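You operate a simulated robot arm through the tools that you are given. There is no shell and no other tool. Be economical: measure what you need, move in short steps, check, and stop when the job is done.

Carry out the task below with a simulated robot arm. There is one attempt and no reset: what you move stays moved.

TASK
Open the sliding tray.
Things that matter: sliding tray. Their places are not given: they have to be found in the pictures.

It is judged by the outcome, as a careful person would: the job done as asked, and still so three seconds after it is handed in. It fails if anything else is knocked over, pushed out of place, dropped, spilled or broken.

THE ROBOT
A 7-joint arm with a two-finger parallel gripper, fixed in place. Base frame: the origin is at the foot of the arm, x ahead of it, y to its left, z up. Lengths are in cm, angles in degrees, forces in N, time in s.
With the tool pointing down near the work surface it reaches from about 16 to 62 cm from the base axis. Its first joint turns from -66.0 to 66.0 degrees. Payload 1.57 kg.
Tool frame: the origin (TCP) lies between the finger pads and is the grasp point; the fingertips stand 3 cm ahead of it; z points along the fingers, y is the line along which they close. The gripper opens to 11 cm. The fingers are 2.4 cm wide and 1.2 cm thick; the gripper's body (4.8 by 11.2 cm) begins 7.8 cm behind the TCP.
Orientation is told as [roll, pitch, yaw] about the base's x, y, z axes, in that order, counted from this pose: with the fingers straight down and closing along the base's y, the tool's x points along the base's -x, its y along +y and its z along -z.

THE INTERFACE
- The arm moves only by the tool step_arm. Its arguments are lists of equal length, an entry for each row: "hand": the gripper command, from -1 (shut) to 1 (fully open), values between in proportion; "travel": the shift along the tool's x, y, z in cm, a list of three; "angular": the turn, a rotation vector about the tool's x, y, z in degrees, a list of three. In form: {"hand": [hand, ...], "travel": [[dx, dy, dz], ...], "angular": [[rx, ry, rz], ...]}. A call has 1 to 20 rows; each row is the pose to reach, as a shift and turn from the pose commanded when the call began, along the tool's axes at that moment. A row lasts 0.2 s, in which the tool goes at most 5 cm and 8.6 degrees; a call with a longer step from one row to the next is refused whole, and so is a gripper value outside its range. A pose out of reach is approached as far as the arm can. The call stops where the force on the tool passes 40 N (or 10 N more than at its start, if that is more) or the arm is blocked; 0.2 s more then pass. The fingers move at their own pace (about 10.8 cm/s each) and stop on an object; they squeeze with about 41 N. The grip force told is the motor's: it shows also when the fingers shut on nothing. Time passes only in rows, and 0.2 s behind the last, so rows that repeat a pose let the fingers close. It gives the time, the measured TCP pose, the force on the tool (base axes), the opening and the grip force at its end, in the units of the frame above (readings bear some noise).
- Cameras (640 x 400 px; columns grow to the right, rows downward): "scene" is fixed at [16.68, -40.74, 138.27]; the picture's right is [0.68, -0.73, 0.00], its down [-0.56, -0.52, -0.65] and it looks along [0.48, 0.44, -0.76] (base axes); focal length 325 px, centre (320, 200). "wrist" rides on the gripper at [-3.6, 0, -8] in the tool frame; the picture's right is [0.00, -1.00, 0.00], its down [0.97, 0.00, -0.24] and it looks along [0.24, 0.00, 0.97] (tool axes); focal length 218 px, centre (320, 200).
- capture(camera): a new picture of that camera. No time passes.
- measure_at(camera, pixels): for up to 12 pixels [column, row] of the newest picture of that camera ("zoom" is the newest enlarged one), the place [x, y, z] in the base frame of the surface seen there, good to about 0.2 cm. No time passes.
- inspect(camera, box): a new picture of the part [left, top, right, bottom] of that camera's present view, enlarged. No time passes.
- close_job(): hands the job in; it is judged then, once.

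Work in short steps. Measure before you move; look again where a grasp or a placing could have gone wrong, and mend it. You have 60 turns and 20 pictures in all, the two below and enlarged ones among them. Open the gripper and draw the arm clear of the work before you hand the job in, unless the task says otherwise; then end with one line.

The tools are called as a command line: name --argument value ..., lists and objects as JSON in quotes. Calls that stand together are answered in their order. step_arm: Moves the arm, as the interface text tells. Its arguments: {"type":"object","properties":{"hand":{"type":"array","items":{"type":"number"}},"travel":{"type":"array","items":{"type":"array","items":{"type":"number"}}},"angular":{"type":"array","items":{"type":"array","items":{"type":"number"}}}},"required":["hand","travel","angular"]} The other tools are called the same way: capture (camera) takes a picture; measure_at (camera, pixels) gives the place of the surface under pixels of a picture; inspect (camera, box) takes an enlarged picture of a part of a camera's view; close_job () hands the job in.

At the start:

```text
t: 0.0
tool_pos: [45.61, -13.3, 81.64]
tcp_rot: [0.0, 0.0, 0.0]
ft_force: [-0.8, 0.1, -1.5]
grip_width: 10.99
grasp_force: 0.0
```

scene: 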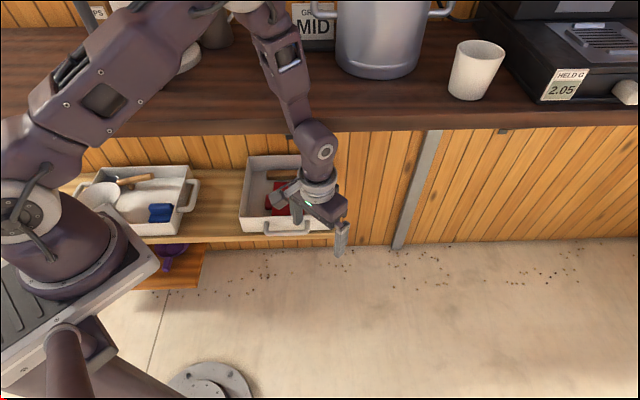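
wrist: 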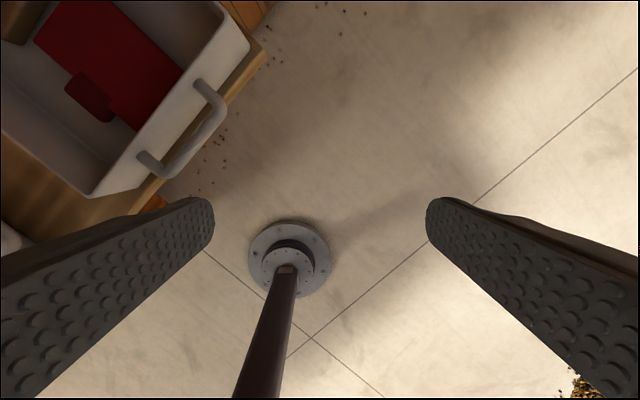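

The scene shows two trays on the shelf, around (150,200) and (280,195). I enlarge the area to tell which one slides.

inspect --camera "scene" --box '[60, 120, 380, 320]'

measure_at --camera "wrist" --pixels '[[207, 90], [222, 115], [185, 160], [150, 165], [240, 50], [95, 195], [145, 150], [120, 180], [260, 60], [60, 120], [200, 80]]'

```text
2.00 times, centred on (220, 220) of scene
```

zoom: 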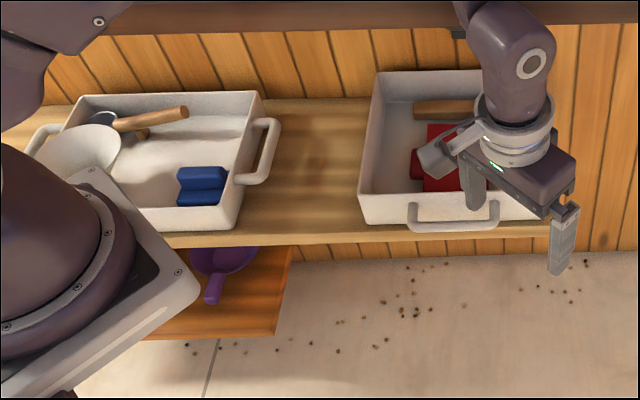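

```text
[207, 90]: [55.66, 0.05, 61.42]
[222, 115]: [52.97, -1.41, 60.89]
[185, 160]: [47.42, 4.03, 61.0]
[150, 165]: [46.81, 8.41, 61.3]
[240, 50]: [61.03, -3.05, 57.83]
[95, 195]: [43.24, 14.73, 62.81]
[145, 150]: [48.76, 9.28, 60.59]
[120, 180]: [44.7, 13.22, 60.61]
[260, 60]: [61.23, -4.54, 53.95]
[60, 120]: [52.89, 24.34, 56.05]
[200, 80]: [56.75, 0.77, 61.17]
```

Right tray has a handle at its front edge; left one has handles at both ends. I measure both trays, the shelf and the orange board beneath.

measure_at --camera "zoom" --pixels '[[365, 195], [378, 75], [360, 222], [330, 238], [300, 200], [245, 150], [275, 125], [258, 180], [220, 228], [240, 300], [230, 330], [285, 255]]'

inspect --camera "scene" --box '[220, 140, 350, 260]'

inspect --camera "scene" --box '[60, 150, 230, 300]'

```text
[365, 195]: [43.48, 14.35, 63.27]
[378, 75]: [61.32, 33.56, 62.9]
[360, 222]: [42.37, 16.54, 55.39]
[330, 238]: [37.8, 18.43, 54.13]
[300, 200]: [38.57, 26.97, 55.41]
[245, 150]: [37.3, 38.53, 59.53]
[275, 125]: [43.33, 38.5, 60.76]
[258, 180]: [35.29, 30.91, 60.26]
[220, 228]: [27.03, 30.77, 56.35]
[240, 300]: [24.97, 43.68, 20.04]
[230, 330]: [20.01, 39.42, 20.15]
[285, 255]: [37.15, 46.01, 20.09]
```

```text
3.33 times, centred on (285, 200) of scene
```

zoom: 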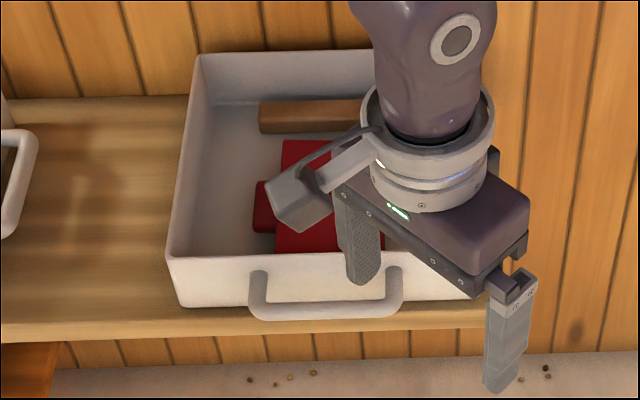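

```text
2.67 times, centred on (145, 225) of scene
```

zoom: 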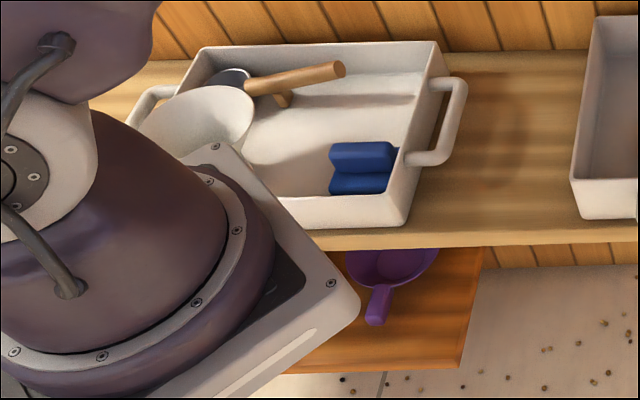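

The right tray's front handle bar runs about (53,-1.4) to (46,5.6) at z≈61, with wall behind it, and it slides out along (-0.70,-0.71). I'll move above the handle with the fingers closing along the pull direction.

step_arm --hand '[0.5, 0.2, 0, -0.2, -0.3, -0.3, -0.3]' --travel '[[-0.65, 2.55, 1], [-1.3, 5.1, 2], [-1.95, 7.65, 4], [-2.6, 10.2, 6], [-3.25, 12.75, 8], [-3.9, 15.3, 9.6], [-3.9, 15.3, 9.6]]' --angular '[[0, 0, 7.5], [0, 0, 15], [0, 0, 22.5], [0, 0, 30], [0, 0, 37.5], [0, 0, 45], [0, 0, 45]]'

capture --camera "wrist"

```text
t: 1.0
tool_pos: [45.03, -12.9, 76.72]
tcp_rot: [-1.7, 0.0, -39.3]
ft_force: [-0.5, 0.4, -0.7]
grip_width: 4.4
grasp_force: 0.0
stopped in row 4: the arm was blocked; the commanded pose is now the measured one
```

```text
14 pictures are left
```

wrist: 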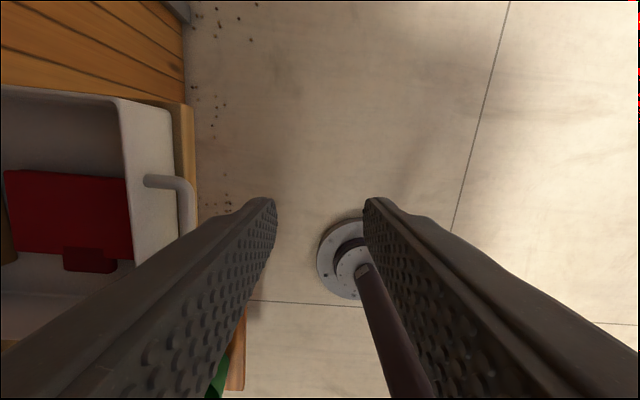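

The arm hardly moved in y although the tool felt no force, so a link may be touching something. I look at the scene.

capture --camera "scene"

```text
13 pictures are left
```

scene: 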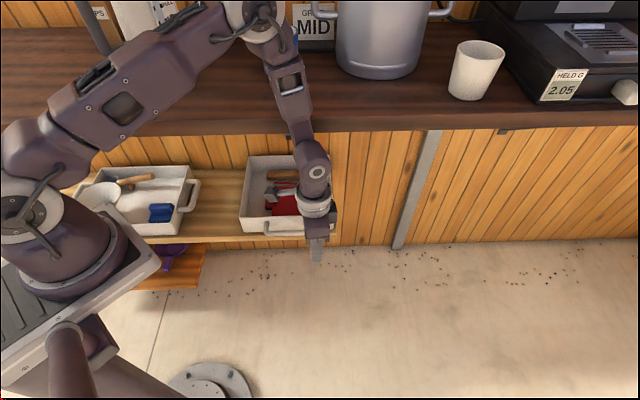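

The forearm passes right by the countertop's front edge near (295,130). I measure the edge and the arm links.

measure_at --camera "scene" --pixels '[[200, 112], [360, 115], [360, 128], [500, 110], [290, 85], [303, 125], [262, 20], [316, 170], [270, 45], [330, 60], [120, 105], [380, 60]]'

inspect --camera "scene" --box '[220, 0, 380, 200]'

```text
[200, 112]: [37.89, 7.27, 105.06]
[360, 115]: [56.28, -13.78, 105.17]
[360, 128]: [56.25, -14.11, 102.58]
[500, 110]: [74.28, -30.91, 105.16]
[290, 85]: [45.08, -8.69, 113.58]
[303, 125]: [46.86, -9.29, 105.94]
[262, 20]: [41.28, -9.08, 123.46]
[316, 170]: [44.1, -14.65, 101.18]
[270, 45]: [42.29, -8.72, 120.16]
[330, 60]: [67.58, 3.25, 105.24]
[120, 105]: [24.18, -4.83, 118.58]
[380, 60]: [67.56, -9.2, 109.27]
```

```text
2.00 times, centred on (300, 100) of scene
```

zoom: 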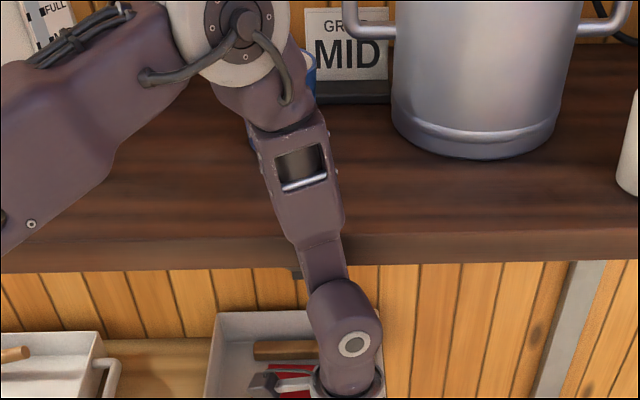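

The countertop front edge (z 102–105, about x+y=43) overhangs the handle, and the forearm pressed on it. I'll back off from the edge, align yaw, then approach with the tool tilted so the hand reaches in under the counter.

step_arm --hand '[-0.3, -0.3, -0.3]' --travel '[[0, -2.5, 0], [0, -5, 0], [0, -5, 0]]' --angular '[[0, 0, 0], [0, 0, 5.7], [0, 0, 5.7]]'

```text
t: 1.8
tool_pos: [42.5, -16.22, 76.91]
tcp_rot: [-1.3, -0.3, -44.6]
ft_force: [-0.4, -0.6, -0.2]
grip_width: 3.84
grasp_force: 0.0
```

Free now. I tilt the tool 40° toward the tray and shift sideways to the handle centre, staying in front of it.

step_arm --hand '[-0.3, -0.3, -0.3, -0.3, -0.3, -0.3, -0.3]' --travel '[[1, 0, 1], [2.5, 0, 2.5], [4, 0, 4], [5.5, 0, 5.5], [7, 0, 7], [7.8, 0, 8], [7.8, 0, 8]]' --angular '[[-7, 0, 0], [-14, 0, 0], [-21, 0, 0], [-28, 0, 0], [-35, 0, 0], [-40, 0, 0], [-40, 0, 0]]'

capture --camera "wrist"

capture --camera "scene"

```text
t: 3.4
tool_pos: [36.93, -10.83, 68.73]
tcp_rot: [38.8, -0.2, -44.6]
ft_force: [-0.6, 0.1, 0.7]
grip_width: 3.85
grasp_force: 0.0
```

```text
11 pictures are left
```

wrist: 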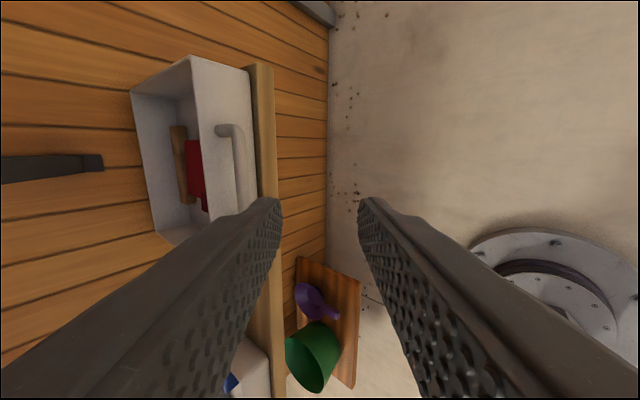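

```text
10 pictures are left
```

scene: 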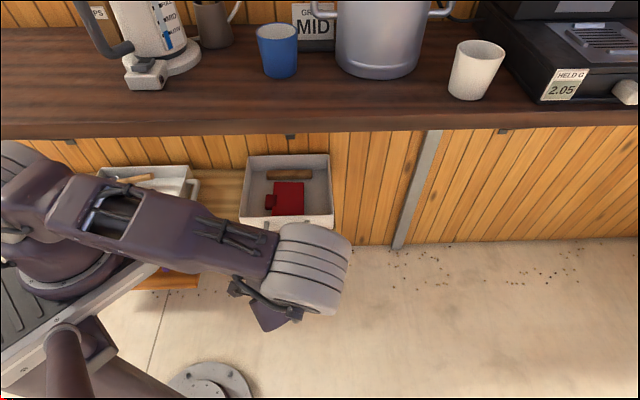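

Posture is good. I measure the handle in the wrist picture and the tray in the scene.

measure_at --camera "wrist" --pixels '[[222, 130], [238, 132], [240, 150], [242, 170], [244, 190], [244, 200], [225, 175], [250, 71], [260, 68], [190, 58], [265, 150]]'

measure_at --camera "scene" --pixels '[[241, 214], [247, 156], [329, 155], [333, 208], [290, 153], [318, 185], [298, 138], [250, 240], [192, 215]]'

```text
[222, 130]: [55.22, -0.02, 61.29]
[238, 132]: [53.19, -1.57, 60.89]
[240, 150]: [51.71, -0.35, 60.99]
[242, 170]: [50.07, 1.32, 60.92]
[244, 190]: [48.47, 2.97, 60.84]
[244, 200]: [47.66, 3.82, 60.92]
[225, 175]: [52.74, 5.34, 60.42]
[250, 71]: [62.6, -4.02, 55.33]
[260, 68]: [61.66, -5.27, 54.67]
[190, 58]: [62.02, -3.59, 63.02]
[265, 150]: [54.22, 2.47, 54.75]
```

```text
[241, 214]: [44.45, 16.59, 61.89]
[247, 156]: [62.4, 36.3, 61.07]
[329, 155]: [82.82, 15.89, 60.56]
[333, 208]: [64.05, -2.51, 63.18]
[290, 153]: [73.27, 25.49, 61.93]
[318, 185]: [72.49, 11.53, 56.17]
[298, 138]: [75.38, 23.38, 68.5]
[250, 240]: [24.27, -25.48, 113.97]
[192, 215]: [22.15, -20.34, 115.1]
```

Bar centre is near n≈36.4 (along (0.70,0.72)), z≈60.5, with the tray wall about 4 cm behind it. I go to a pre-grasp 6 cm back along the tool axis, opening 3 cm.

step_arm --hand '[-0.45, -0.45, -0.45, -0.45, -0.45, -0.45]' --travel '[[0.1, 1.84, 2.12], [0.2, 3.67, 4.24], [0.3, 5.5, 6.36], [0.4, 7.35, 8.5], [0.4, 9.18, 10.6], [0.4, 9.18, 10.6]]' --angular '[[0, 0, 0], [0, 0, 0], [0, 0, 0], [0, 0, 0], [0, 0, 0], [0, 0, 0]]'

capture --camera "wrist"

```text
t: 4.8
tool_pos: [46.26, -0.7, 66.44]
tcp_rot: [38.8, -0.2, -44.5]
ft_force: [-0.4, -0.6, 0.1]
grip_width: 3.03
grasp_force: 0.1
```

```text
9 pictures are left
```

wrist: 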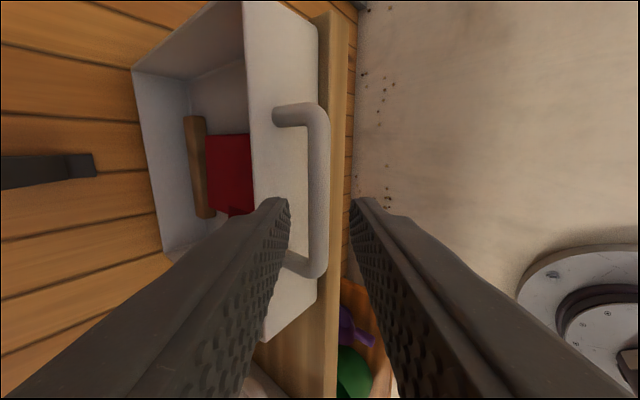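

The bar (column ~318) sits centred between the fingertips. I advance 6 cm along the tool axis.

step_arm --hand '[-0.45, -0.45, -0.45, -0.45, -0.45]' --travel '[[0, 0, 1.5], [0, 0, 3], [0, 0, 4.5], [0, 0, 6], [0, 0, 6]]' --angular '[[0, 0, 0], [0, 0, 0], [0, 0, 0], [0, 0, 0], [0, 0, 0]]'

capture --camera "wrist"

```text
t: 6.0
tool_pos: [48.9, 1.79, 61.62]
tcp_rot: [38.8, -0.2, -44.6]
ft_force: [0.0, -0.5, 0.0]
grip_width: 3.04
grasp_force: 0.0
```

```text
8 pictures are left
```

wrist: 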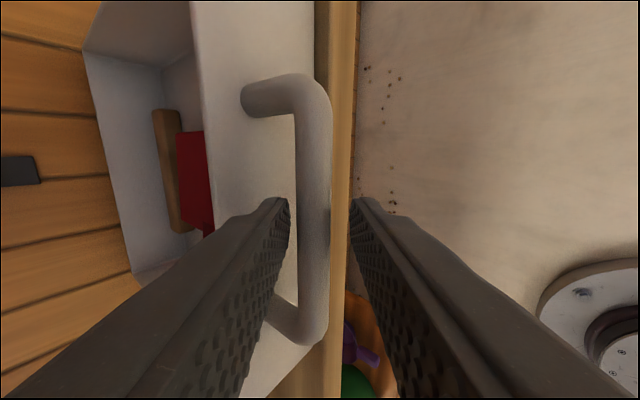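

The bar lies between the fingers, no contact. I close the gripper.

step_arm --hand '[-1, -1, -1, -1]' --travel '[[0, 0, 0], [0, 0, 0], [0, 0, 0], [0, 0, 0]]' --angular '[[0, 0, 0], [0, 0, 0], [0, 0, 0], [0, 0, 0]]'

```text
t: 7.0
tool_pos: [48.88, 1.74, 61.62]
tcp_rot: [38.9, -0.3, -44.6]
ft_force: [-0.4, 1.9, 28.8]
grip_width: 1.58
grasp_force: 31.2
```

Gripped (1.58 cm), but with 29 N upward on the tool; the grip pulls vertically because the bar is off-centre. I ease up 0.3 cm.

step_arm --hand '[-1, -1]' --travel '[[0, 0.19, -0.23], [0, 0.19, -0.23]]' --angular '[[0, 0, 0], [0, 0, 0]]'

```text
t: 7.6
tool_pos: [48.8, 1.63, 61.72]
tcp_rot: [38.5, -0.1, -44.6]
ft_force: [3.4, -5.6, -34.4]
grip_width: 1.58
grasp_force: 31.6
```

Now -34 N, so the neutral spot is about halfway. I go back 0.16 cm down.

step_arm --hand '[-1, -1]' --travel '[[0, -0.1, 0.125], [0, -0.1, 0.125]]' --angular '[[0, 0, 0], [0, 0, 0]]'

```text
t: 8.2
tool_pos: [48.81, 1.78, 61.72]
tcp_rot: [38.8, -0.3, -44.5]
ft_force: [2.5, -4.1, -18.3]
grip_width: 1.57
grasp_force: 31.5
```

Acceptable; with a slight further down bias I pull 3 cm horizontally outward.

step_arm --hand '[-1, -1, -1, -1]' --travel '[[0, -0.45, -0.23], [0, -1.23, -0.86], [0, -2.4, -1.8], [0, -2.4, -1.8]]' --angular '[[0, 0, 0], [0, 0, 0], [0, 0, 0], [0, 0, 0]]'

capture --camera "scene"

```text
t: 9.2
tool_pos: [46.79, -0.2, 61.72]
tcp_rot: [38.9, -0.3, -44.5]
ft_force: [1.8, -0.8, 31.6]
grip_width: 1.58
grasp_force: 31.3
```

```text
7 pictures are left
```

scene: 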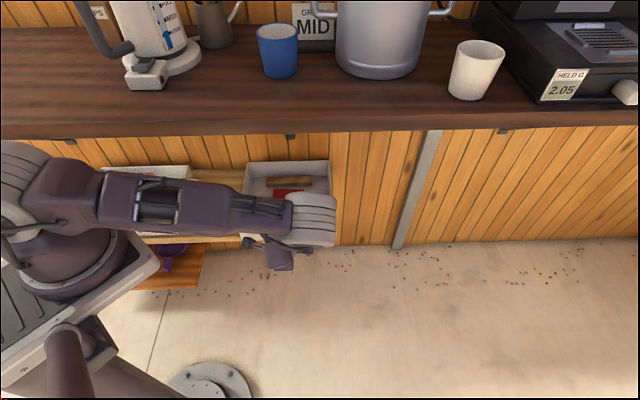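

The tray moved about 2.8 cm with height guided. I pull 5 cm more, with a 0.1 cm up-correction.

step_arm --hand '[-1, -1, -1, -1, -1, -1]' --travel '[[0, -0.72, -0.71], [0, -1.5, -1.33], [0, -2.27, -1.96], [0, -3.05, -2.58], [0, -3.83, -3.21], [0, -3.83, -3.21]]' --angular '[[0, 0, 0], [0, 0, 0], [0, 0, 0], [0, 0, 0], [0, 0, 0], [0, 0, 0]]'

```text
t: 10.6
tool_pos: [43.17, -3.77, 61.74]
tcp_rot: [38.8, -0.2, -44.5]
ft_force: [1.4, -2.0, 19.7]
grip_width: 1.57
grasp_force: 31.4
```

Smooth, about 8 cm out. Another 5 cm.

step_arm --hand '[-1, -1, -1, -1, -1, -1]' --travel '[[0, -0.74, -0.67], [0, -1.52, -1.29], [0, -2.3, -1.92], [0, -3.07, -2.54], [0, -3.85, -3.17], [0, -3.85, -3.17]]' --angular '[[0, 0, 0], [0, 0, 0], [0, 0, 0], [0, 0, 0], [0, 0, 0], [0, 0, 0]]'

capture --camera "scene"

```text
t: 12.0
tool_pos: [39.56, -7.39, 61.75]
tcp_rot: [38.5, -0.2, -44.6]
ft_force: [3.6, -6.2, -36.2]
grip_width: 1.55
grasp_force: 31.7
```

```text
6 pictures are left
```

scene: 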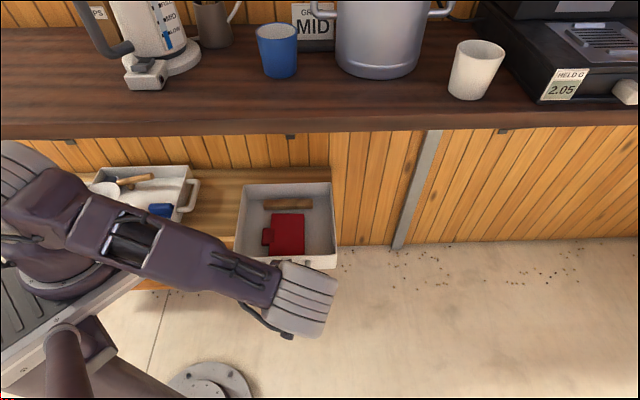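

13 cm out; height held rigid under ±35 N, so the tray runs on guides. I correct slightly down and pull in a further 3 cm.

step_arm --hand '[-1, -1, -1, -1, -1]' --travel '[[0, -0.08, 0.1], [0, -0.86, -0.52], [0, -1.63, -1.15], [0, -2.41, -1.78], [0, -2.41, -1.78]]' --angular '[[0, 0, 0], [0, 0, 0], [0, 0, 0], [0, 0, 0], [0, 0, 0]]'

```text
t: 13.2
tool_pos: [37.64, -9.3, 61.76]
tcp_rot: [38.9, -0.2, -44.3]
ft_force: [-5.5, 8.4, 33.8]
grip_width: 1.56
grasp_force: 31.8
```

Still sliding (15.8 cm). I continue with a small up-correction.

step_arm --hand '[-1, -1, -1, -1, -1]' --travel '[[0, 0.05, -0.06], [0, -0.73, -0.69], [0, -1.51, -1.31], [0, -2.29, -1.94], [0, -2.29, -1.94]]' --angular '[[0, 0, 0], [0, 0, 0], [0, 0, 0], [0, 0, 0], [0, 0, 0]]'

capture --camera "scene"

```text
t: 13.9
tool_pos: [36.79, -10.15, 62.01]
tcp_rot: [39.8, -0.4, -44.5]
ft_force: [5.9, 4.0, -5.8]
grip_width: 1.58
grasp_force: 31.6
stopped in row 3: the force on the tool passed its limit (the readings are from after the stop); the commanded pose is now the measured one
```

```text
5 pictures are left
```

scene: 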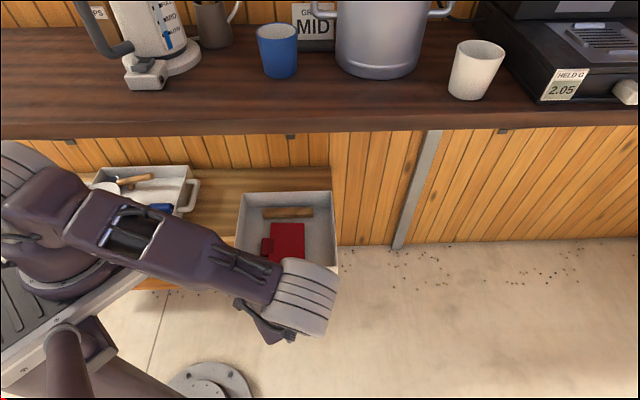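

Stopped at about 17 cm: maybe the end stop. I test with a gentle 1.5 cm pull.

step_arm --hand '[-1, -1, -1, -1]' --travel '[[0, -0.39, -0.32], [0, -0.78, -0.63], [0, -1.17, -0.95], [0, -1.17, -0.95]]' --angular '[[0, 0, 0], [0, 0, 0], [0, 0, 0], [0, 0, 0]]'

```text
t: 14.5
tool_pos: [36.88, -10.3, 62.19]
tcp_rot: [40.4, -0.4, -44.3]
ft_force: [7.3, 4.8, -8.5]
grip_width: 1.57
grasp_force: 31.0
stopped in row 2: the force on the tool passed its limit (the readings are from after the stop); the commanded pose is now the measured one
```

No further motion: it is at its end stop. I open to 3 cm and withdraw along the tool axis.

step_arm --hand '[-0.45, -0.45, -0.45]' --travel '[[0, 0, 0], [0, 0, 0], [0, 0, 0]]' --angular '[[0, 0, 0], [0, 0, 0], [0, 0, 0]]'

capture --camera "wrist"

```text
t: 15.3
tool_pos: [36.89, -10.35, 62.19]
tcp_rot: [40.3, -0.5, -44.3]
ft_force: [0.7, -0.2, 0.7]
grip_width: 3.06
grasp_force: 0.1
```

```text
4 pictures are left
```

wrist: 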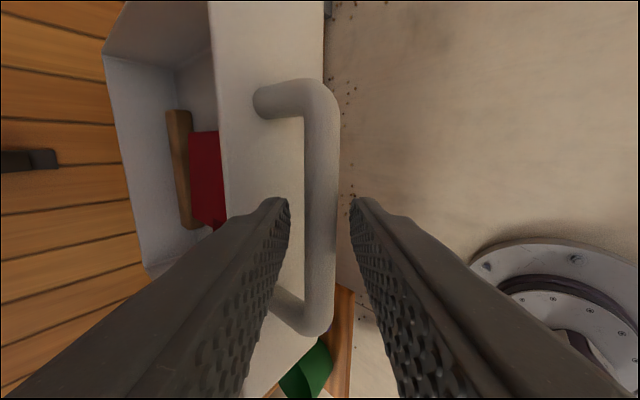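

Free of the bar on both sides. I retreat along the tool axis by 10 cm.

step_arm --hand '[-0.45, -0.45, -0.45, -0.45, 0, 0.5, 0.5]' --travel '[[0, 0, -1], [0, 0, -2.5], [0, 0, -4.5], [0, 0, -7], [0, 0, -9], [0, 0, -10], [0, 0, -10]]' --angular '[[0, 0, 0], [0, 0, 0], [0, 0, 0], [0, 0, 0], [0, 0, 0], [0, 0, 0], [0, 0, 0]]'

capture --camera "scene"

```text
t: 16.9
tool_pos: [32.26, -14.74, 69.78]
tcp_rot: [40.2, -0.6, -44.2]
ft_force: [-0.3, 0.5, 0.4]
grip_width: 8.23
grasp_force: 0.1
```

```text
3 pictures are left
```

scene: 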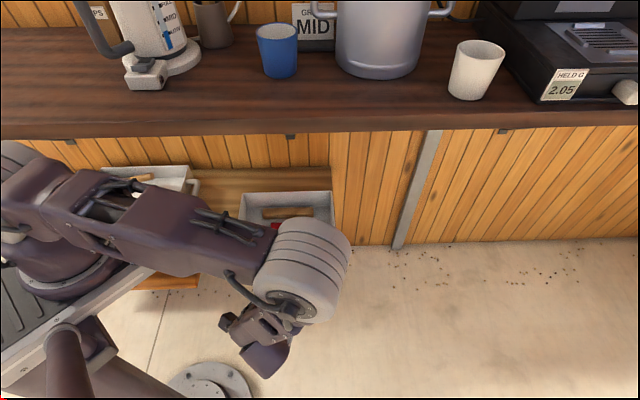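

The tray is still out at its stop, nothing else has moved, and the gripper is open and clear, so I hand in.

close_job

```text
The job is handed in.
```

The sliding tray is open: I pulled it about 17 cm to its end stop. It stayed put when I let go, and the gripper is open with the arm drawn clear. Early on, a link of the arm was blocked, apparently against the countertop edge, but the pictures show nothing out of place.
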